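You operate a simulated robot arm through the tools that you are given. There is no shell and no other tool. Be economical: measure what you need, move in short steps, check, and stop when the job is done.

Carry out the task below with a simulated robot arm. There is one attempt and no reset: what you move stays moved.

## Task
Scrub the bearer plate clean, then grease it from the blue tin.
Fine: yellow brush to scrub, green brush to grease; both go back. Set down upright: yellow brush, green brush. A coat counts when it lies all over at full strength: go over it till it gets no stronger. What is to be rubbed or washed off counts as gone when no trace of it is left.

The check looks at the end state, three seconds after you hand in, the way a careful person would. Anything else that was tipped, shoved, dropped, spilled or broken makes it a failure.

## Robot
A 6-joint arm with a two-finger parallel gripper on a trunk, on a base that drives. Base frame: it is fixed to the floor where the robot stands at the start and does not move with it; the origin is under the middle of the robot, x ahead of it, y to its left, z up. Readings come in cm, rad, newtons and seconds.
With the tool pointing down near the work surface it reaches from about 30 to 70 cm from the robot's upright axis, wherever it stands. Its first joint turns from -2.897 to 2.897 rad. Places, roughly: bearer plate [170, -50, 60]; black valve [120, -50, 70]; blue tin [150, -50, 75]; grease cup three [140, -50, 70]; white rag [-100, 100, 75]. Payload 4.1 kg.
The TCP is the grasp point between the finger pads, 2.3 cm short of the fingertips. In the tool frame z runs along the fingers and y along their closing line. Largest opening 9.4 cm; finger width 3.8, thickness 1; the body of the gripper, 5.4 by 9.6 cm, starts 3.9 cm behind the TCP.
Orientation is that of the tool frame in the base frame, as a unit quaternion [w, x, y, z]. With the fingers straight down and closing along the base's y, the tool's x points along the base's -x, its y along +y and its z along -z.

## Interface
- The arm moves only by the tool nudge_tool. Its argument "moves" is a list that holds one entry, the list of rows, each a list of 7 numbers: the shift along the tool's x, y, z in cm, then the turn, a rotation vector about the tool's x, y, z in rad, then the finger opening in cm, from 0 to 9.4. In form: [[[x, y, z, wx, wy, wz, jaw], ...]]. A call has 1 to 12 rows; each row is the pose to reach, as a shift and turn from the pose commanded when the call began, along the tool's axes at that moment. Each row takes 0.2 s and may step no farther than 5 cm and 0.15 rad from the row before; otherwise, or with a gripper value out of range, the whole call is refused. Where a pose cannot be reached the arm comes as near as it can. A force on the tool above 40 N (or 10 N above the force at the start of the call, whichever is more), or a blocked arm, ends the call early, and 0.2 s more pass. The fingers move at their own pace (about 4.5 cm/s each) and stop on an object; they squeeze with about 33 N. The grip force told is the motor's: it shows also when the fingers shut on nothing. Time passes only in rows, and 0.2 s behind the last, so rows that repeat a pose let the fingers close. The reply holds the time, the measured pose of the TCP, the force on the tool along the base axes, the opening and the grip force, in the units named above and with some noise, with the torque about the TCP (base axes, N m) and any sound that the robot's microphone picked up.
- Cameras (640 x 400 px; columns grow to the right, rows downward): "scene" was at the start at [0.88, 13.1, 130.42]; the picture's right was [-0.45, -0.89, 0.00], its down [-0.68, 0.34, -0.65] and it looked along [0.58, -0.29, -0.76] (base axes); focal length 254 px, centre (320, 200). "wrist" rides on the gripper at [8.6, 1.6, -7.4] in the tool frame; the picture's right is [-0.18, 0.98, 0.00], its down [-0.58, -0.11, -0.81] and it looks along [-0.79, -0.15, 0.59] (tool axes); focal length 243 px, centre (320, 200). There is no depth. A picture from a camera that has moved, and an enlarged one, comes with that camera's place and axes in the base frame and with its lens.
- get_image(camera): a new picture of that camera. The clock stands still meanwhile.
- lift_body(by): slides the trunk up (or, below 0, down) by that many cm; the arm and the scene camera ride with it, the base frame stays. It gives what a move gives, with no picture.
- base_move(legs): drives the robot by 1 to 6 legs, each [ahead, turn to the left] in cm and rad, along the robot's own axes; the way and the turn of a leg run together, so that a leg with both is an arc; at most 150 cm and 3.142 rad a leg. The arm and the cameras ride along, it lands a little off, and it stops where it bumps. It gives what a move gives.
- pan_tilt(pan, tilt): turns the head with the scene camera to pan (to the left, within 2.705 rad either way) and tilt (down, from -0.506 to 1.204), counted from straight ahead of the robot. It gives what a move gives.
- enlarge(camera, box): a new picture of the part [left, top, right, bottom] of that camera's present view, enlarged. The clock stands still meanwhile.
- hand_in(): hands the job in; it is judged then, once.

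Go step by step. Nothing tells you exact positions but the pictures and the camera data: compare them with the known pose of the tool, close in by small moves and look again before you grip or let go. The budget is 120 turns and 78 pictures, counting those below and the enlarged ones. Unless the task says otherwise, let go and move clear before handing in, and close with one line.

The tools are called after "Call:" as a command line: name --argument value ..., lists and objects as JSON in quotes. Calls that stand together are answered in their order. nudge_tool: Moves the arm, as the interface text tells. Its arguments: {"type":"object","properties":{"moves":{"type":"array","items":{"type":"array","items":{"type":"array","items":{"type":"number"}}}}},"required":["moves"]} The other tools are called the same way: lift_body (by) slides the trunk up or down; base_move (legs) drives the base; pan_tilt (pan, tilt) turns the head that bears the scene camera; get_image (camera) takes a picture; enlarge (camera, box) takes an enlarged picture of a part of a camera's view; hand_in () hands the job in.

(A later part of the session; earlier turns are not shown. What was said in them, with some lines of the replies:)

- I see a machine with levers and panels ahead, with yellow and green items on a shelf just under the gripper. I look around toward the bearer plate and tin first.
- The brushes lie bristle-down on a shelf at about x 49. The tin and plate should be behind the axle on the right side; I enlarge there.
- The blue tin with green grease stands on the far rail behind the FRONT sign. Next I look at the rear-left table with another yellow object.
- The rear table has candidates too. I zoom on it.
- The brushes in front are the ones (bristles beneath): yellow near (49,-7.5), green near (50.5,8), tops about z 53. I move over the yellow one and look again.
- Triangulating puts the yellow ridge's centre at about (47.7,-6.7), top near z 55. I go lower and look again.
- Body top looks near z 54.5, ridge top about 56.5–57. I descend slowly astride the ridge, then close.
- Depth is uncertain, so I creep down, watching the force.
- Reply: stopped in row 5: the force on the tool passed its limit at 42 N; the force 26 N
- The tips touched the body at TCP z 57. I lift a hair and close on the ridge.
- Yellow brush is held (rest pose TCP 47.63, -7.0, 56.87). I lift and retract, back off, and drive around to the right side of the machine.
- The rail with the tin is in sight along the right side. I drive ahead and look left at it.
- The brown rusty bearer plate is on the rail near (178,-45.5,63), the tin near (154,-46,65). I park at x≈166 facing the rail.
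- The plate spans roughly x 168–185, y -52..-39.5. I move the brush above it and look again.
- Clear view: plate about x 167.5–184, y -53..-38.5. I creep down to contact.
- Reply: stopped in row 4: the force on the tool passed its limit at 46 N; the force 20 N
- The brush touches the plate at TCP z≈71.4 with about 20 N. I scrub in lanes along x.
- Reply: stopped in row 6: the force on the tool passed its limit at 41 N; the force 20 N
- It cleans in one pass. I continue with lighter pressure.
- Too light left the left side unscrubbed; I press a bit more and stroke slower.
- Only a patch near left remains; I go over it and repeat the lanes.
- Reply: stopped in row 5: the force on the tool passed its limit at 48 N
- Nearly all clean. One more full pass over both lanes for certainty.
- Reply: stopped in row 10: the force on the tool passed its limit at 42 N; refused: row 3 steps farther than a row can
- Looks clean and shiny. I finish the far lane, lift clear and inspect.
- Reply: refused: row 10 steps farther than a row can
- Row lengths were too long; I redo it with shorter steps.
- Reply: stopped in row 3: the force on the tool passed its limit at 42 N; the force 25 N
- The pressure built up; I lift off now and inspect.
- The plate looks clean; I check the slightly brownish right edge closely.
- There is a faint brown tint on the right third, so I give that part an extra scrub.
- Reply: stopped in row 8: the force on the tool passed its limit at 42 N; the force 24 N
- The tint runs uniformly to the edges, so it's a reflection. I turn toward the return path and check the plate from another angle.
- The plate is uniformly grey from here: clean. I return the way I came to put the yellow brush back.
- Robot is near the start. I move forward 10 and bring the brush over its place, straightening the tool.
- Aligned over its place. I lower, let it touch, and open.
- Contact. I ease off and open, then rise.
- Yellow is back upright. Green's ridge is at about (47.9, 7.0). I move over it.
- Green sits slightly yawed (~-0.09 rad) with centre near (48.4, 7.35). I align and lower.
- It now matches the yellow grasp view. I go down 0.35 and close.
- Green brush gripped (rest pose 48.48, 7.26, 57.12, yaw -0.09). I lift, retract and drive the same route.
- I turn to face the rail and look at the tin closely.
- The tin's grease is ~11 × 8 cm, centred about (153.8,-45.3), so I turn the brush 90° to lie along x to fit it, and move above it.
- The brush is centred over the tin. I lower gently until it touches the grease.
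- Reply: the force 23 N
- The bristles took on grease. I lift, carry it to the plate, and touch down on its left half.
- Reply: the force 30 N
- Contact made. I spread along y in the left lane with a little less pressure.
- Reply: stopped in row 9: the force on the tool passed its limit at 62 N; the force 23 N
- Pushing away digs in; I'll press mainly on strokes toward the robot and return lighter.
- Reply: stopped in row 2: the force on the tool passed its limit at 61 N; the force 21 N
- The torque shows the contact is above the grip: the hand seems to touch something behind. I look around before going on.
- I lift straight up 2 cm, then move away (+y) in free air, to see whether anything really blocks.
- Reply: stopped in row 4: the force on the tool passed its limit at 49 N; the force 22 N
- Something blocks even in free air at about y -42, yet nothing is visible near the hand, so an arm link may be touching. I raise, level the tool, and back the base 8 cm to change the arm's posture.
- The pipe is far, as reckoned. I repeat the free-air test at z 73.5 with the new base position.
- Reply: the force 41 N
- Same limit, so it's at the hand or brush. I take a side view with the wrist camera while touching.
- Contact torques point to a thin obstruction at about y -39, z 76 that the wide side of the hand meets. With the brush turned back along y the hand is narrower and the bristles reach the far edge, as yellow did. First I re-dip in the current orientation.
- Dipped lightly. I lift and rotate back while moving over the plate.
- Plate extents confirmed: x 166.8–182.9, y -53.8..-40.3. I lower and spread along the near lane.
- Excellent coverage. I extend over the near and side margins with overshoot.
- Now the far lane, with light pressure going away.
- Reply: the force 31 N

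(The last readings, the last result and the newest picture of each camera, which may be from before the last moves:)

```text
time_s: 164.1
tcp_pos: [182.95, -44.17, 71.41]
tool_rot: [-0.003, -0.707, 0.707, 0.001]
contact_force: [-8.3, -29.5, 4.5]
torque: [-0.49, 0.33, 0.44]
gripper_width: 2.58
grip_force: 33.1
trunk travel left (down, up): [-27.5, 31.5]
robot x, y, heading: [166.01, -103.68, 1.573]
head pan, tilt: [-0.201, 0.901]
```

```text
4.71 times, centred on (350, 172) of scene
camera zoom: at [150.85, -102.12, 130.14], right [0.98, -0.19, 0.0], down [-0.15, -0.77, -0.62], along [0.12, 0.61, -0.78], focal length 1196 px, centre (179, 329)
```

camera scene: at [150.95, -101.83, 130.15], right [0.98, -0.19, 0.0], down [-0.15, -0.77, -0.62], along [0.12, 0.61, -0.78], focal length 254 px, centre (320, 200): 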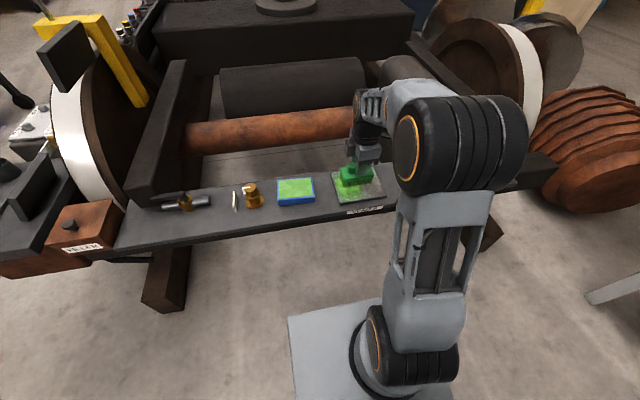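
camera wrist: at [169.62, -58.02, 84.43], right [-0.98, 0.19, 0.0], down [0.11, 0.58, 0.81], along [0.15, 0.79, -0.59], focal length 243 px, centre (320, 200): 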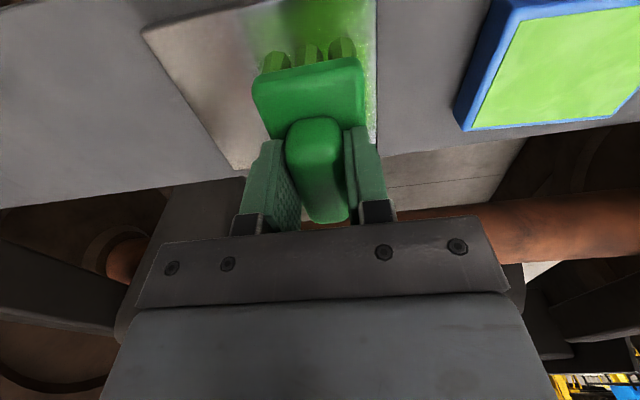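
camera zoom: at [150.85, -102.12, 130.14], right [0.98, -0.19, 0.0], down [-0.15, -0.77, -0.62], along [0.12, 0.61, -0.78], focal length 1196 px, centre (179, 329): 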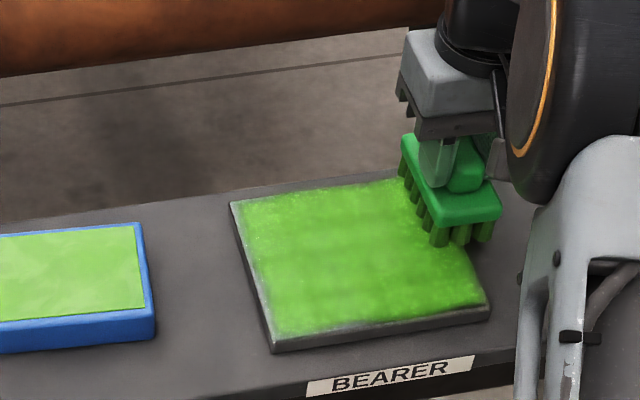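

Nearly fully coated. I go over it again for full strength: far lane back, then mid lane.

Call:
nudge_tool --moves '[[[0.4, 0, -0.03, 0, 0, 0, 0.8], [0.4, 2.5, -0.03, 0, 0, 0, 0.8], [0.4, 5, -0.03, 0, 0, 0, 0.8], [0.4, 7.5, -0.03, 0, 0, 0, 0.8], [0.4, 10, -0.03, 0, 0, 0, 0.8], [0.4, 12.5, -0.03, 0, 0, 0, 0.8], [0.4, 15, -0.03, 0, 0, 0, 0.8], [0.4, 16, -0.03, 0, 0, 0, 0.8], [2, 16, -0.03, 0, 0, 0, 0.8], [3.5, 15, -0.03, 0, 0, 0, 0.8], [3.5, 12.5, 0, 0, 0, 0, 0.8], [3.5, 10, 0, 0, 0, 0, 0.8]]]'

Call:
nudge_tool --moves '[[[0, -2.5, 0, 0, 0, 0, 0.8], [0, -5, 0, 0, 0, 0, 0.8], [0, -7.5, 0, 0, 0, 0, 0.8], [0, -9.5, 0, 0, 0, 0, 0.8], [2, -9.5, 0, 0, 0, 0, 0.8], [3.8, -9.5, 0, 0, 0, 0, 0.8], [3.8, -7, 0, 0, 0, 0, 0.8], [3.8, -4.5, 0, 0, 0, 0, 0.8], [3.8, -2, 0, 0, 0, 0, 0.8], [3.8, 0.5, 0, 0, 0, 0, 0.8], [3.8, 3, 0, 0, 0, 0, 0.8], [3.8, 5.8, 0, 0, 0, 0, 0.8]]]'

```text
time_s: 166.7
tcp_pos: [172.89, -47.53, 71.45]
tool_rot: [-0.001, -0.707, 0.707, 0.002]
contact_force: [-0.1, 0.1, -1.7]
torque: [-0.02, -0.01, 0.0]
gripper_width: 2.54
grip_force: 32.9
trunk travel left (down, up): [-27.5, 31.5]
robot x, y, heading: [165.65, -102.97, 1.575]
head pan, tilt: [-0.201, 0.901]
```

```text
time_s: 169.3
tcp_pos: [167.01, -51.25, 71.41]
tool_rot: [0.002, 0.707, -0.707, -0.002]
contact_force: [1.0, -0.5, 7.5]
torque: [0.04, -0.22, 0.1]
gripper_width: 2.58
grip_force: 32.7
trunk travel left (down, up): [-27.5, 31.5]
robot x, y, heading: [166.27, -103.21, 1.574]
head pan, tilt: [-0.201, 0.901]
```

I lift clear and inspect the coat.

Call:
nudge_tool --moves '[[[0, 0, -2, 0, 0, 0, 0.8], [0, 0, -6, 0, 0, 0, 0.8], [2, 0, -10, 0, 0, 0, 0.8], [5, 3, -12, 0, 0, 0, 0.8], [8, 6, -13, 0, 0, 0, 0.8]]]'

Call:
enlarge --camera "scene" --box '[320, 150, 400, 210]'

```text
time_s: 170.5
tcp_pos: [161.12, -59.45, 84.4]
tool_rot: [-0.002, -0.706, 0.708, 0.001]
contact_force: [1.0, 0.1, -1.4]
torque: [-0.03, 0.01, 0.02]
gripper_width: 2.56
grip_force: 33.3
trunk travel left (down, up): [-27.5, 31.5]
robot x, y, heading: [166.17, -103.12, 1.573]
head pan, tilt: [-0.201, 0.901]
```

```text
6.67 times, centred on (360, 180) of scene
camera zoom: at [150.96, -101.83, 130.15], right [0.98, -0.19, 0.0], down [-0.15, -0.77, -0.62], along [0.12, 0.61, -0.78], focal length 1695 px, centre (53, 333)
```

zoom: 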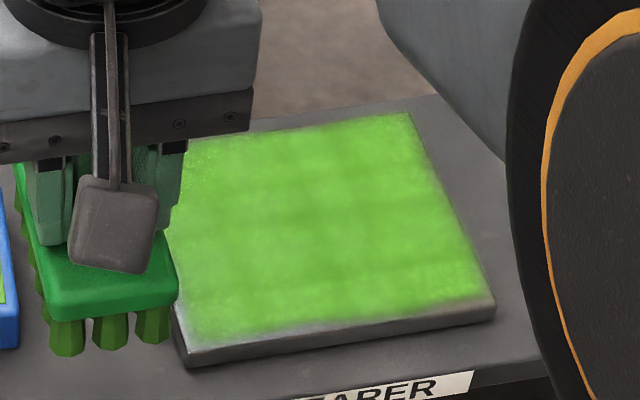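

The near edge is thin. I re-dip (no rotation this time) and go over again, further toward the near edge.

Call:
nudge_tool --moves '[[[-3.5, 2, 0, 0, 0, 0, 0.8], [-7, 4, 1, 0, 0, 0, 0.8], [-10.5, 6, 2, 0, 0, 0, 0.8], [-14, 7.3, 4, 0, 0, 0, 0.8], [-14, 7.3, 8, 0, 0, 0, 0.8], [-14, 7.3, 10.5, 0, 0, 0, 0.8], [-14, 7.3, 11.1, 0, 0, 0, 0.8], [-14, 7.3, 11.45, 0, 0, 0, 0.8], [-14, 7.3, 11.5, 0, 0, 0, 0.8], [-14, 7.3, 11.5, 0, 0, 0, 0.8]]]'

```text
time_s: 172.7
tcp_pos: [153.84, -45.12, 72.99]
tool_rot: [0.0, -0.707, 0.707, 0.001]
contact_force: [0.4, 0.3, -2.1]
torque: [0.05, 0.0, -0.01]
gripper_width: 2.61
grip_force: 33.1
trunk travel left (down, up): [-27.5, 31.5]
robot x, y, heading: [166.13, -103.15, 1.576]
head pan, tilt: [-0.201, 0.901]
```

Call:
nudge_tool --moves '[[[0, 0, 0.1, 0, 0, 0, 0.8], [0, 0, 0.2, 0, 0, 0, 0.8], [0, 0, 0.2, 0, 0, 0, 0.8]]]'

```text
time_s: 173.5
tcp_pos: [153.89, -45.29, 72.85]
tool_rot: [0.0, -0.706, 0.708, 0.003]
contact_force: [-0.9, 1.5, 11.8]
torque: [-0.48, -0.26, -0.01]
gripper_width: 2.56
grip_force: 33.2
trunk travel left (down, up): [-27.5, 31.5]
robot x, y, heading: [165.93, -103.14, 1.575]
head pan, tilt: [-0.201, 0.901]
```

Loaded. I lift and go to the near-left corner, then along the near edge.

Call:
nudge_tool --moves '[[[0, 0, -2, 0, 0, 0, 0.8], [0, 0, -4, 0, 0, 0, 0.8], [2, -4, -4, 0, 0, 0, 0.8], [4, -8, -4, 0, 0, 0, 0.8], [5.5, -12, -3, 0, 0, 0, 0.8], [6.8, -14, -1, 0, 0, 0, 0.8], [6.8, -14, 1, 0, 0, 0, 0.8], [6.8, -14, 1.4, 0, 0, 0, 0.8], [6.8, -14, 1.5, 0, 0, 0, 0.8]]]'

Call:
nudge_tool --moves '[[[0, 0.8, 0.03, 0, 0, 0, 0.8], [0, -1, 0.03, 0, 0, 0, 0.8], [0, -3, 0.03, 0, 0, 0, 0.8], [0, -5, 0.03, 0, 0, 0, 0.8], [0, -7, 0.03, 0, 0, 0, 0.8], [0, -9, 0.03, 0, 0, 0, 0.8], [0, -11, 0.03, 0, 0, 0, 0.8], [0, -13, 0.03, 0, 0, 0, 0.8], [0, -15, 0.03, 0, 0, 0, 0.8], [-2, -15, 0.03, 0, 0, 0, 0.8], [-4, -15, 0, 0, 0, 0, 0.8]]]'

Call:
enlarge --camera "scene" --box '[320, 150, 400, 210]'

```text
time_s: 175.5
tcp_pos: [167.8, -52.17, 71.38]
tool_rot: [0.0, 0.707, -0.707, -0.003]
contact_force: [3.7, -2.0, 19.3]
torque: [-0.57, -0.46, 0.05]
gripper_width: 2.55
grip_force: 33.2
trunk travel left (down, up): [-27.5, 31.5]
robot x, y, heading: [166.06, -103.63, 1.573]
head pan, tilt: [-0.201, 0.901]
```

```text
time_s: 176.4
tcp_pos: [171.68, -51.86, 71.54]
tool_rot: [0.002, -0.706, 0.708, 0.004]
contact_force: [6.0, -4.6, 16.9]
torque: [-0.59, -0.54, 0.06]
gripper_width: 2.58
grip_force: 33.4
trunk travel left (down, up): [-27.5, 31.5]
robot x, y, heading: [166.05, -103.4, 1.579]
head pan, tilt: [-0.201, 0.901]
stopped in row 4: the force on the tool passed its limit at 41 N (the readings are from after the stop); the commanded pose is now the measured one
```

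```text
6.67 times, centred on (360, 180) of scene
camera zoom: at [150.94, -102.04, 130.12], right [0.98, -0.19, 0.0], down [-0.15, -0.77, -0.62], along [0.12, 0.61, -0.78], focal length 1695 px, centre (53, 333)
```

zoom: 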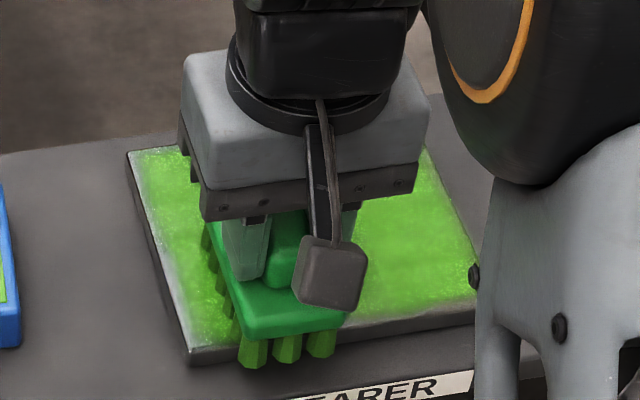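

Continue along the near edge to the right, then work the mid and far lanes back.

Call:
nudge_tool --moves '[[[0, 0, -0.06, 0, 0, 0, 0.8], [0, -2.2, -0.02, 0, 0, 0, 0.8], [0, -4.4, 0, 0, 0, 0, 0.8], [0, -6.6, 0, 0, 0, 0, 0.8], [0, -8.8, 0, 0, 0, 0, 0.8], [0, -11.2, 0, 0, 0, 0, 0.8], [-2, -11.2, 0.02, 0, 0, 0, 0.8], [-4, -11.2, 0.04, 0, 0, 0, 0.8], [-4, -9, 0.06, 0, 0, 0, 0.8], [-4, -6.5, 0.06, 0, 0, 0, 0.8], [-4, -4, 0.06, 0, 0, 0, 0.8], [-4, -1.5, 0.06, 0, 0, 0, 0.8]]]'

Call:
nudge_tool --moves '[[[0, 2.5, 0, 0, 0, 0, 0.8], [0, 5, 0, 0, 0, 0, 0.8], [0, 7, 0, 0, 0, 0, 0.8], [1.5, 7, 0, 0, 0, 0, 0.8], [3.5, 7, 0, 0, 0, 0, 0.8], [4.5, 6.5, 0, 0, 0, 0, 0.8], [2.5, 6.5, -0.03, 0, 0, 0, 0.8], [0.5, 6.5, -0.03, 0, 0, 0, 0.8], [-1.5, 6.5, -0.03, 0, 0, 0, 0.8], [-3, 6.5, -0.03, 0, 0, 0, 0.8], [-3, 4, -0.03, 0, 0, 0, 0.8], [-3, 1.5, -0.03, 0, 0, 0, 0.8]]]'

Call:
enlarge --camera "scene" --box '[320, 150, 400, 210]'

```text
time_s: 179.0
tcp_pos: [173.07, -47.9, 71.4]
tool_rot: [0.0, -0.707, 0.708, 0.004]
contact_force: [8.8, -0.5, 34.6]
torque: [-1.18, -0.69, 0.4]
gripper_width: 2.56
grip_force: 33.0
trunk travel left (down, up): [-27.5, 31.5]
robot x, y, heading: [166.03, -103.1, 1.578]
head pan, tilt: [-0.201, 0.901]
```

```text
time_s: 181.6
tcp_pos: [171.62, -44.98, 71.33]
tool_rot: [0.002, -0.707, 0.707, 0.004]
contact_force: [-4.8, 1.6, 25.8]
torque: [-0.93, 0.09, -0.33]
gripper_width: 2.58
grip_force: 32.6
trunk travel left (down, up): [-27.5, 31.5]
robot x, y, heading: [166.18, -102.7, 1.577]
head pan, tilt: [-0.201, 0.901]
```

```text
6.67 times, centred on (360, 180) of scene
camera zoom: at [150.85, -102.06, 130.15], right [0.98, -0.19, 0.0], down [-0.15, -0.77, -0.62], along [0.12, 0.61, -0.78], focal length 1695 px, centre (53, 333)
```

zoom: 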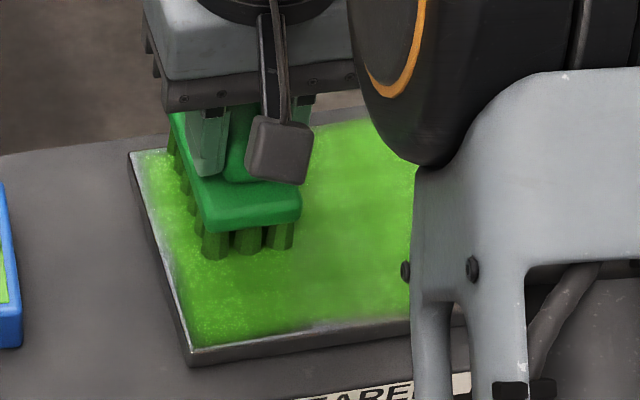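

Good. I do the far lane rightwards, then the near edge once more from the right with pressure.

Call:
nudge_tool --moves '[[[-0.5, -2, -0.05, 0, 0, 0, 0.8], [-0.5, -4.5, -0.02, 0, 0, 0, 0.8], [-0.5, -7, 0, 0, 0, 0, 0.8], [-0.5, -9.5, 0, 0, 0, 0, 0.8], [-0.5, -11.5, 0, 0, 0, 0, 0.8], [1.5, -11.5, 0, 0, 0, 0, 0.8], [3.5, -11.5, 0, 0, 0, 0, 0.8], [5.5, -11.5, 0, 0, 0, 0, 0.8], [7.3, -11.5, 0, 0, 0, 0, 0.8], [7.3, -9.5, 0.03, 0, 0, 0, 0.8], [7.3, -7.5, 0.03, 0, 0, 0, 0.8], [7.3, -5.5, 0.03, 0, 0, 0, 0.8]]]'

Call:
nudge_tool --moves '[[[0, 2, 0, 0, 0, 0, 0.8], [0, 4, 0, 0, 0, 0, 0.8], [0, 6, 0, 0, 0, 0, 0.8], [0, 8, 0, 0, 0, 0, 0.8], [0, 10, 0, 0, 0, 0, 0.8], [0, 8, 0, 0, 0, 0, 0.8], [0, 6, 0, 0, 0, 0, 0.8], [0, 4, 0, 0, 0, 0, 0.8], [0, 2, 0, 0, 0, 0, 0.8], [0, 0, 0, 0, 0, 0, 0.8], [0, -2, 0, 0, 0, 0, 0.8], [0, -5, 0, 0, 0, 0, 0.8]]]'

```text
time_s: 184.2
tcp_pos: [177.45, -52.01, 71.38]
tool_rot: [0.003, -0.707, 0.707, 0.005]
contact_force: [-6.5, -3.6, 16.3]
torque: [-0.49, 0.2, -0.07]
gripper_width: 2.55
grip_force: 32.7
trunk travel left (down, up): [-27.5, 31.5]
robot x, y, heading: [166.05, -103.08, 1.578]
head pan, tilt: [-0.201, 0.901]
stopped in row 12: the force on the tool passed its limit at 40 N (the readings are from after the stop); the commanded pose is now the measured one
```

```text
time_s: 186.8
tcp_pos: [182.63, -52.2, 71.54]
tool_rot: [-0.002, 0.707, -0.707, -0.004]
contact_force: [-4.4, 2.0, 23.7]
torque: [-0.44, 0.44, -0.11]
gripper_width: 2.56
grip_force: 33.1
trunk travel left (down, up): [-27.5, 31.5]
robot x, y, heading: [166.41, -103.18, 1.573]
head pan, tilt: [-0.201, 0.901]
```

I lift, move clear to the left over the near side, and look.

Call:
nudge_tool --moves '[[[0, 0, -2, 0, 0, 0, 0.8], [0, 0, -6, 0, 0, 0, 0.8], [2, 3, -9, 0, 0, 0, 0.8], [4, 7, -11, 0, 0, 0, 0.8], [6, 11, -12, 0, 0, 0, 0.8], [7, 15.5, -13, 0, 0, 0, 0.8], [7, 20, -13, 0, 0, 0, 0.8], [7, 24, -13, 0, 0, 0, 0.8]]]'

Call:
enlarge --camera "scene" --box '[320, 150, 400, 210]'

```text
time_s: 188.6
tcp_pos: [158.58, -59.17, 84.19]
tool_rot: [0.001, -0.706, 0.708, 0.003]
contact_force: [-0.5, -0.3, -1.6]
torque: [0.0, 0.03, -0.03]
gripper_width: 2.57
grip_force: 33.2
trunk travel left (down, up): [-27.5, 31.5]
robot x, y, heading: [166.01, -103.13, 1.579]
head pan, tilt: [-0.201, 0.901]
```

```text
6.67 times, centred on (360, 180) of scene
camera zoom: at [150.95, -101.88, 130.15], right [0.98, -0.19, 0.0], down [-0.15, -0.77, -0.62], along [0.12, 0.61, -0.78], focal length 1695 px, centre (53, 333)
```

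zoom: 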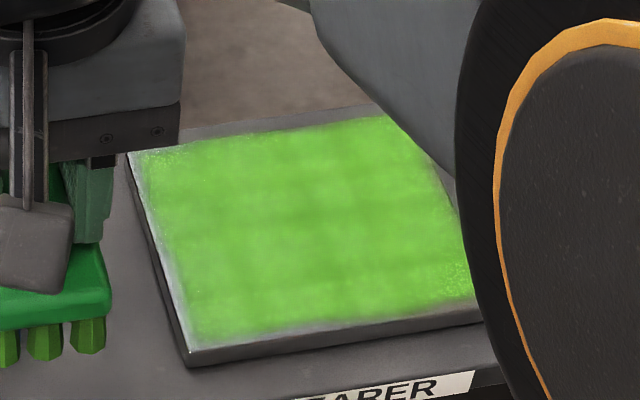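

Close to uniform; only thin margins left. I re-dip once more and do a full final pass including the left and near margins.

Call:
nudge_tool --moves '[[[-3.5, 1.5, 0, 0, 0, 0, 0.8], [-7, 3, 1, 0, 0, 0, 0.8], [-10.5, 4, 2, 0, 0, 0, 0.8], [-14, 4.7, 4, 0, 0, 0, 0.8], [-14, 4.7, 8, 0, 0, 0, 0.8], [-14, 4.7, 10.5, 0, 0, 0, 0.8], [-14, 4.7, 11.2, 0, 0, 0, 0.8], [-14, 4.7, 11.45, 0, 0, 0, 0.8], [-14, 4.7, 11.45, 0, 0, 0, 0.8]]]'

Call:
nudge_tool --moves '[[[0, 0, -2, 0, 0, 0, 0.8], [0, 0, -4, 0, 0, 0, 0.8], [2, -4, -4, 0, 0, 0, 0.8], [4, -8, -4, 0, 0, 0, 0.8], [6, -11, -3, 0, 0, 0, 0.8], [7.4, -12.6, -1, 0, 0, 0, 0.8], [7.4, -12.6, 1, 0, 0, 0, 0.8], [7.4, -12.6, 1.3, 0, 0, 0, 0.8], [7.4, -12.6, 1.45, 0, 0, 0, 0.8]]]'

```text
time_s: 190.6
tcp_pos: [153.81, -45.17, 72.85]
tool_rot: [0.002, -0.707, 0.707, 0.004]
contact_force: [-0.2, 0.5, 1.7]
torque: [-0.12, -0.09, 0.0]
gripper_width: 2.55
grip_force: 33.0
trunk travel left (down, up): [-27.5, 31.5]
robot x, y, heading: [166.22, -102.76, 1.575]
head pan, tilt: [-0.201, 0.901]
```

```text
time_s: 192.6
tcp_pos: [166.48, -52.6, 71.31]
tool_rot: [-0.002, 0.707, -0.707, -0.004]
contact_force: [0.1, -0.5, 4.5]
torque: [-0.09, -0.15, 0.02]
gripper_width: 2.56
grip_force: 32.4
trunk travel left (down, up): [-27.5, 31.5]
robot x, y, heading: [166.08, -102.81, 1.578]
head pan, tilt: [-0.201, 0.901]
```

Call:
nudge_tool --moves '[[[-2, 0, 0.03, 0, 0, 0, 0.8], [-4, 0, 0.03, 0, 0, 0, 0.8], [-6, 0, 0.03, 0, 0, 0, 0.8], [-8, 0, 0, 0, 0, 0, 0.8], [-6, 0, 0.04, 0, 0, 0, 0.8], [-4, 0, 0.04, 0, 0, 0, 0.8], [-2, 0, 0.04, 0, 0, 0, 0.8], [0.3, 0, 0.04, 0, 0, 0, 0.8], [0.3, -2, 0.04, 0, 0, 0, 0.8], [0.3, -4, 0.04, 0, 0, 0, 0.8], [0.3, -6, 0.04, 0, 0, 0, 0.8]]]'

Call:
nudge_tool --moves '[[[0, -2, 0, 0, 0, 0, 0.8], [0, -4, 0, 0, 0, 0, 0.8], [0, -6, 0, 0, 0, 0, 0.8], [0, -8, 0, 0, 0, 0, 0.8], [0, -10, 0, 0, 0, 0, 0.8], [-2, -10.3, 0, 0, 0, 0, 0.8], [-4, -10.3, 0, 0, 0, 0, 0.8], [-6, -10.3, 0, 0, 0, 0, 0.8], [-8, -10.3, -0.03, 0, 0, 0, 0.8], [-8, -8, -0.03, 0, 0, 0, 0.8], [-8, -5.5, -0.03, 0, 0, 0, 0.8], [-8, -3, -0.03, 0, 0, 0, 0.8]]]'

Call:
enlarge --camera "scene" --box '[320, 150, 400, 210]'

```text
time_s: 195.0
tcp_pos: [172.3, -52.87, 71.33]
tool_rot: [0.003, -0.707, 0.707, 0.004]
contact_force: [-5.4, -0.4, 16.8]
torque: [-0.22, 0.1, -0.08]
gripper_width: 2.56
grip_force: 33.3
trunk travel left (down, up): [-27.5, 31.5]
robot x, y, heading: [165.85, -103.72, 1.577]
head pan, tilt: [-0.201, 0.901]
```

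```text
time_s: 197.6
tcp_pos: [175.33, -44.93, 71.39]
tool_rot: [-0.002, 0.707, -0.707, -0.004]
contact_force: [0.0, 1.2, 3.7]
torque: [-0.23, -0.11, 0.0]
gripper_width: 2.55
grip_force: 33.1
trunk travel left (down, up): [-27.5, 31.5]
robot x, y, heading: [165.98, -103.27, 1.577]
head pan, tilt: [-0.201, 0.901]
```

```text
6.67 times, centred on (360, 180) of scene
camera zoom: at [150.94, -101.91, 130.15], right [0.98, -0.19, 0.0], down [-0.15, -0.77, -0.62], along [0.12, 0.61, -0.78], focal length 1695 px, centre (53, 333)
```

zoom: 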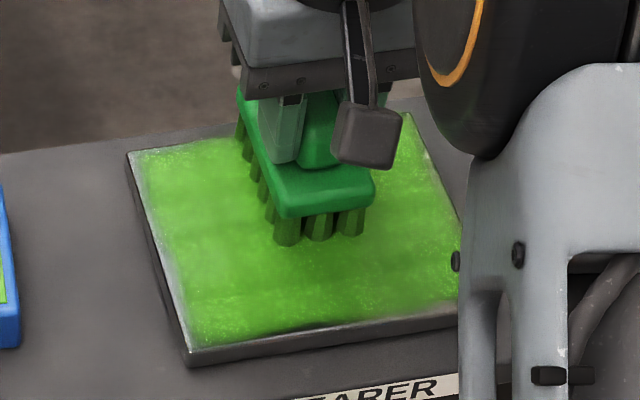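

Near edge is good now. I finish the far lane leftwards and the left edge with more pressure.

Call:
nudge_tool --moves '[[[0, 2.5, 0.03, 0, 0, 0, 0.8], [0, 5, 0.03, 0, 0, 0, 0.8], [0, 7.5, 0.03, 0, 0, 0, 0.8], [0, 9.6, 0.03, 0, 0, 0, 0.8], [2, 9.6, 0.06, 0, 0, 0, 0.8], [4, 9.6, 0.06, 0, 0, 0, 0.8], [6, 9.6, 0.06, 0, 0, 0, 0.8], [7.8, 9.6, 0.06, 0, 0, 0, 0.8], [6, 9, 0.03, 0, 0, 0, 0.8], [4, 8, 0.03, 0, 0, 0, 0.8], [3.5, 5, 0.05, 0, 0, 0, 0.8], [3.5, 2.5, 0.05, 0, 0, 0, 0.8]]]'

Call:
nudge_tool --moves '[[[0, -2.5, 0, 0, 0, 0, 0.8], [0, -5, 0, 0, 0, 0, 0.8], [0, -7.5, 0, 0, 0, 0, 0.8], [0, -10, 0, 0, 0, 0, 0.8], [-2, -10.3, 0, 0, 0, 0, 0.8], [-3.3, -10.3, -0.03, 0, 0, 0, 0.8], [-3.3, -8, -0.03, 0, 0, 0, 0.8], [-3.3, -5.5, -0.03, 0, 0, 0, 0.8], [-3.3, -5.5, -3, 0, 0, 0, 0.8], [-3.3, -5.5, -7, 0, 0, 0, 0.8]]]'

Call:
nudge_tool --moves '[[[3, 2, -2, 0, 0, 0, 0.8], [6, 5, -4, 0, 0, 0, 0.8], [9, 8, -5, 0, 0, 0, 0.8], [12, 11, -5, 0, 0, 0, 0.8], [15, 14, -5, 0, 0, 0, 0.8], [16, 18, -5, 0, 0, 0, 0.8], [17, 22, -5, 0, 0, 0, 0.8]]]'

Call:
enlarge --camera "scene" --box '[320, 150, 400, 210]'

```text
time_s: 200.2
tcp_pos: [172.79, -48.23, 71.39]
tool_rot: [-0.003, 0.707, -0.707, -0.004]
contact_force: [-2.4, 0.5, 14.8]
torque: [-0.55, 0.03, -0.14]
gripper_width: 2.56
grip_force: 32.5
trunk travel left (down, up): [-27.5, 31.5]
robot x, y, heading: [166.23, -103.01, 1.581]
head pan, tilt: [-0.201, 0.901]
```

```text
time_s: 202.4
tcp_pos: [178.48, -44.91, 78.33]
tool_rot: [0.0, 0.707, -0.707, -0.004]
contact_force: [0.6, -1.0, -1.4]
torque: [0.02, 0.01, -0.01]
gripper_width: 2.59
grip_force: 33.0
trunk travel left (down, up): [-27.5, 31.5]
robot x, y, heading: [166.06, -103.27, 1.574]
head pan, tilt: [-0.201, 0.901]
```

```text
time_s: 204.0
tcp_pos: [156.57, -62.23, 83.35]
tool_rot: [-0.001, 0.707, -0.707, -0.004]
contact_force: [-0.5, 0.5, -1.5]
torque: [-0.04, 0.02, 0.01]
gripper_width: 2.56
grip_force: 32.7
trunk travel left (down, up): [-27.5, 31.5]
robot x, y, heading: [166.34, -103.14, 1.581]
head pan, tilt: [-0.201, 0.901]
```

```text
6.67 times, centred on (360, 180) of scene
camera zoom: at [150.94, -101.87, 130.15], right [0.98, -0.19, 0.0], down [-0.15, -0.77, -0.62], along [0.12, 0.61, -0.78], focal length 1695 px, centre (53, 333)
```

zoom: 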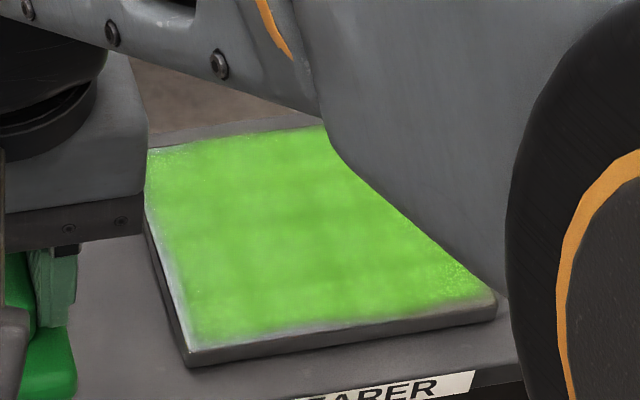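

The margins look unchanged between passes, suggesting saturation. One closer check through the wrist camera.

Call:
enlarge --camera "wrist" --box '[40, 0, 280, 150]'

```text
2.67 times, centred on (160, 75) of wrist
camera zoom: at [154.92, -70.93, 90.88], right [-0.98, 0.18, 0.0], down [0.11, 0.58, 0.81], along [0.15, 0.8, -0.59], focal length 647 px, centre (747, 533)
```

zoom: 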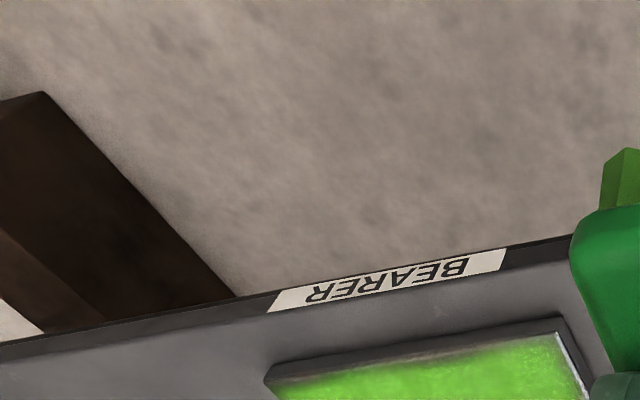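

The strip seen is just the plate's side face; the coat is uniform and saturated. I retract the arm and drive back to return the green brush.

Call:
nudge_tool --moves '[[[2, -3, -1, 0, 0, 0, 0.8], [4, -6, -2, 0, 0, 0, 0.8], [4.5, -9, -2.5, 0, 0, 0, 0.8]]]'

Call:
base_move --legs '[[0, -1.576], [-150, 0], [-28, 0], [0, 1.571], [101.5, 0], [0, -1.571]]'

Call:
get_image --camera "scene"

```text
time_s: 204.8
tcp_pos: [165.56, -66.54, 85.73]
tool_rot: [0.001, -0.707, 0.707, 0.004]
contact_force: [-0.4, -0.3, -1.4]
torque: [0.01, -0.03, 0.01]
gripper_width: 2.54
grip_force: 32.8
trunk travel left (down, up): [-27.5, 31.5]
robot x, y, heading: [165.93, -103.09, 1.577]
head pan, tilt: [-0.201, 0.901]
```

```text
time_s: 230.1
tcp_pos: [24.62, -1.85, 85.65]
tool_rot: [0.003, -0.008, 1.0, 0.002]
contact_force: [0.1, 0.0, -1.6]
torque: [0.0, -0.01, 0.01]
gripper_width: 2.57
grip_force: 32.8
trunk travel left (down, up): [-27.5, 31.5]
robot x, y, heading: [-11.82, -3.08, 0.021]
head pan, tilt: [-0.201, 0.901]
```

```text
8 pictures are left
camera scene: at [-10.75, 12.04, 130.15], right [-0.18, -0.98, 0.0], down [-0.77, 0.14, -0.62], along [0.61, -0.11, -0.78], focal length 254 px, centre (320, 200)
```

scene: 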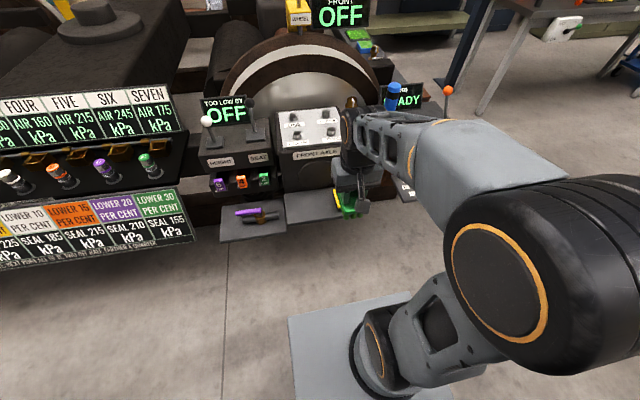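

I drive forward 12 and move above the green brush's spot.

Call:
base_move --legs '[[12, -0.021]]'

Call:
nudge_tool --moves '[[[0, 0, 0, 0, 0, 0, 0.8], [0, 0, 0, 0, 0, 0, 0.8]]]'

```text
time_s: 231.3
tcp_pos: [36.93, -2.48, 85.68]
tool_rot: [0.004, 0.003, 1.0, 0.002]
contact_force: [-0.5, -0.5, -1.0]
torque: [-0.03, 0.03, -0.04]
gripper_width: 2.58
grip_force: 32.9
trunk travel left (down, up): [-27.5, 31.5]
robot x, y, heading: [0.05, -3.08, 0.0]
head pan, tilt: [-0.201, 0.901]
```

```text
time_s: 231.9
tcp_pos: [36.96, -2.55, 85.67]
tool_rot: [0.003, 0.002, 1.0, 0.002]
contact_force: [0.1, -0.5, -0.8]
torque: [-0.05, -0.01, -0.02]
gripper_width: 2.55
grip_force: 33.4
trunk travel left (down, up): [-27.5, 31.5]
robot x, y, heading: [-0.04, -3.11, 0.004]
head pan, tilt: [-0.201, 0.901]
```

Call:
nudge_tool --moves '[[[-3, 2.5, 0, 0, 0, 0.03, 0.8], [-6, 5, 0, 0, 0, 0.06, 0.8], [-9, 7.5, 0, 0, 0, 0.086, 0.8], [-11.52, 9.75, 0, 0, 0, 0.086, 0.8], [-11.52, 9.75, 4.5, 0, 0, 0.086, 0.8], [-11.52, 9.75, 9, 0, 0, 0.086, 0.8], [-11.52, 9.75, 13.5, 0, 0, 0.086, 0.8], [-11.52, 9.75, 18, 0, 0, 0.086, 0.8], [-11.52, 9.75, 22, 0, 0, 0.086, 0.8], [-11.52, 9.75, 25, 0, 0, 0.086, 0.8]]]'

Call:
get_image --camera "wrist"

```text
time_s: 234.1
tcp_pos: [48.63, 7.28, 60.83]
tool_rot: [0.005, 0.045, 0.999, 0.001]
contact_force: [-0.6, -1.0, -1.2]
torque: [-0.02, 0.0, 0.01]
gripper_width: 2.54
grip_force: 33.0
trunk travel left (down, up): [-27.5, 31.5]
robot x, y, heading: [0.11, -3.24, 0.0]
head pan, tilt: [-0.201, 0.901]
```

```text
7 pictures are left
camera wrist: at [40.06, 9.66, 68.45], right [0.27, 0.96, 0.01], down [0.56, -0.16, 0.81], along [0.78, -0.22, -0.59], focal length 243 px, centre (320, 200)
```

wrist: 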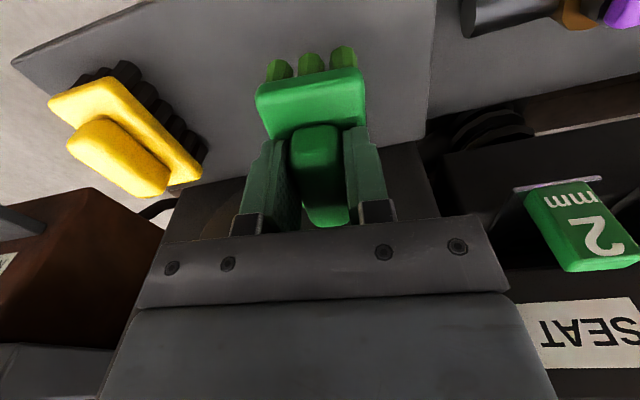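

Aligned as before. I lower to contact.

Call:
nudge_tool --moves '[[[0, 0, 1.5, 0, 0.01, 0, 0.8], [0, 0, 2.8, 0, 0.01, 0, 0.8], [0, 0, 3.3, 0, 0.01, 0, 0.8], [0, 0, 3.5, 0, 0.01, 0, 0.8], [0, 0, 3.6, 0, 0.01, 0, 0.8], [0, 0, 3.6, 0, 0.01, 0, 0.8]]]'

```text
time_s: 235.5
tcp_pos: [48.66, 7.21, 57.33]
tool_rot: [-0.003, 0.045, 0.999, 0.001]
contact_force: [0.5, -0.2, -1.5]
torque: [0.04, 0.0, 0.03]
gripper_width: 2.57
grip_force: 32.6
trunk travel left (down, up): [-27.5, 31.5]
robot x, y, heading: [0.48, -2.83, -0.003]
head pan, tilt: [-0.201, 0.901]
```

Call:
nudge_tool --moves '[[[0, 0, 0.15, 0, 0, 0, 0.8], [0, 0, 0.3, 0, 0, 0, 0.8], [0, 0, 0.4, 0, 0, 0, 0.8]]]'

```text
time_s: 236.3
tcp_pos: [48.64, 7.34, 56.89]
tool_rot: [-0.001, 0.045, 0.999, 0.002]
contact_force: [-4.5, -0.6, 10.6]
torque: [-0.37, -0.39, -0.16]
gripper_width: 2.57
grip_force: 33.2
trunk travel left (down, up): [-27.5, 31.5]
robot x, y, heading: [0.19, -2.98, -0.002]
head pan, tilt: [-0.201, 0.901]
```

Contact; I ease off, open and rise straight up.

Call:
nudge_tool --moves '[[[0, 0, -0.05, 0, 0, 0, 0.8], [0, 0, -0.05, 0, 0, 0, 3.2], [0, 0, -0.05, 0, 0, 0, 4.8], [0, 0, -0.05, 0, 0, 0, 4.8], [0, 0, -0.05, 0, 0, 0, 4.8], [0, 0, -2, 0, 0, 0, 4.8], [0, 0, -5, 0, 0, 0, 5], [0, 0, -9, 0, 0, 0, 5], [0, 0, -13, 0, 0, 0, 5], [1, 0, -17, 0, 0, 0, 5], [3, 0, -21, 0, 0, 0, 5]]]'

Call:
get_image --camera "wrist"

Call:
pan_tilt --pan -0.35 --tilt 0.4

Call:
enlarge --camera "scene" --box '[280, 140, 440, 240]'

```text
time_s: 238.7
tcp_pos: [45.66, 7.58, 77.8]
tool_rot: [-0.002, 0.045, 0.999, 0.002]
contact_force: [-0.3, 0.1, -0.7]
torque: [0.02, 0.0, -0.02]
gripper_width: 5.0
grip_force: 0.1
trunk travel left (down, up): [-27.5, 31.5]
robot x, y, heading: [0.39, -2.57, 0.001]
head pan, tilt: [-0.201, 0.901]
```

```text
6 pictures are left
camera wrist: at [37.2, 9.95, 85.5], right [0.27, 0.96, 0.0], down [0.57, -0.16, 0.8], along [0.77, -0.22, -0.59], focal length 243 px, centre (320, 200)
```

wrist: 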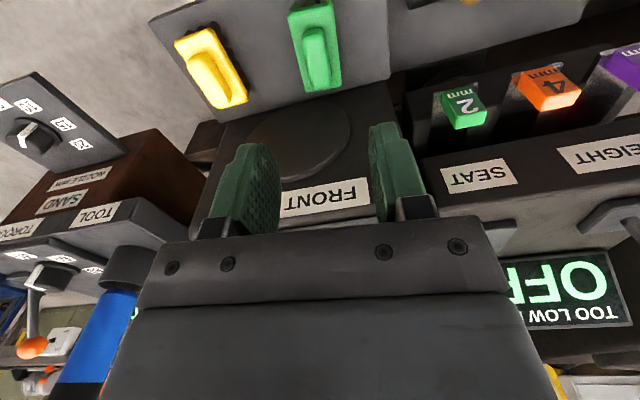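

```text
time_s: 239.6
tcp_pos: [45.73, 7.46, 77.87]
tool_rot: [-0.001, 0.046, 0.999, 0.002]
contact_force: [-0.3, 0.0, -0.2]
torque: [0.04, -0.02, -0.01]
gripper_width: 5.0
grip_force: 0.0
trunk travel left (down, up): [-27.5, 31.5]
robot x, y, heading: [0.66, -2.98, 0.0]
head pan, tilt: [-0.351, 0.4]
```

```text
4.00 times, centred on (360, 190) of scene
camera zoom: at [3.0, 10.49, 134.45], right [-0.34, -0.94, 0.0], down [-0.37, 0.13, -0.92], along [0.87, -0.31, -0.39], focal length 1017 px, centre (160, 240)
```

zoom: 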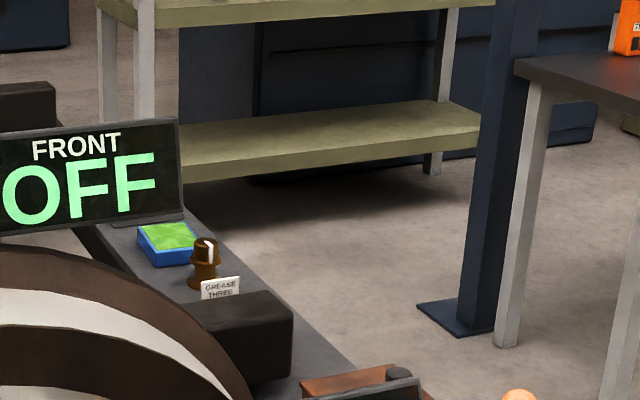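

Both brushes stand upright in their places, the tin is undisturbed, and the plate is scrubbed and coated. I hand in.

Call:
hand_in

```text
The job is handed in.
```

I scrubbed the bearer plate with the yellow brush and greased it with the green brush from the blue tin. Both brushes are back upright in their places, and the arm is clear. A thin strip at the left and near edges still looked paler; repeat passes didn't change it, so I took the coat as full.
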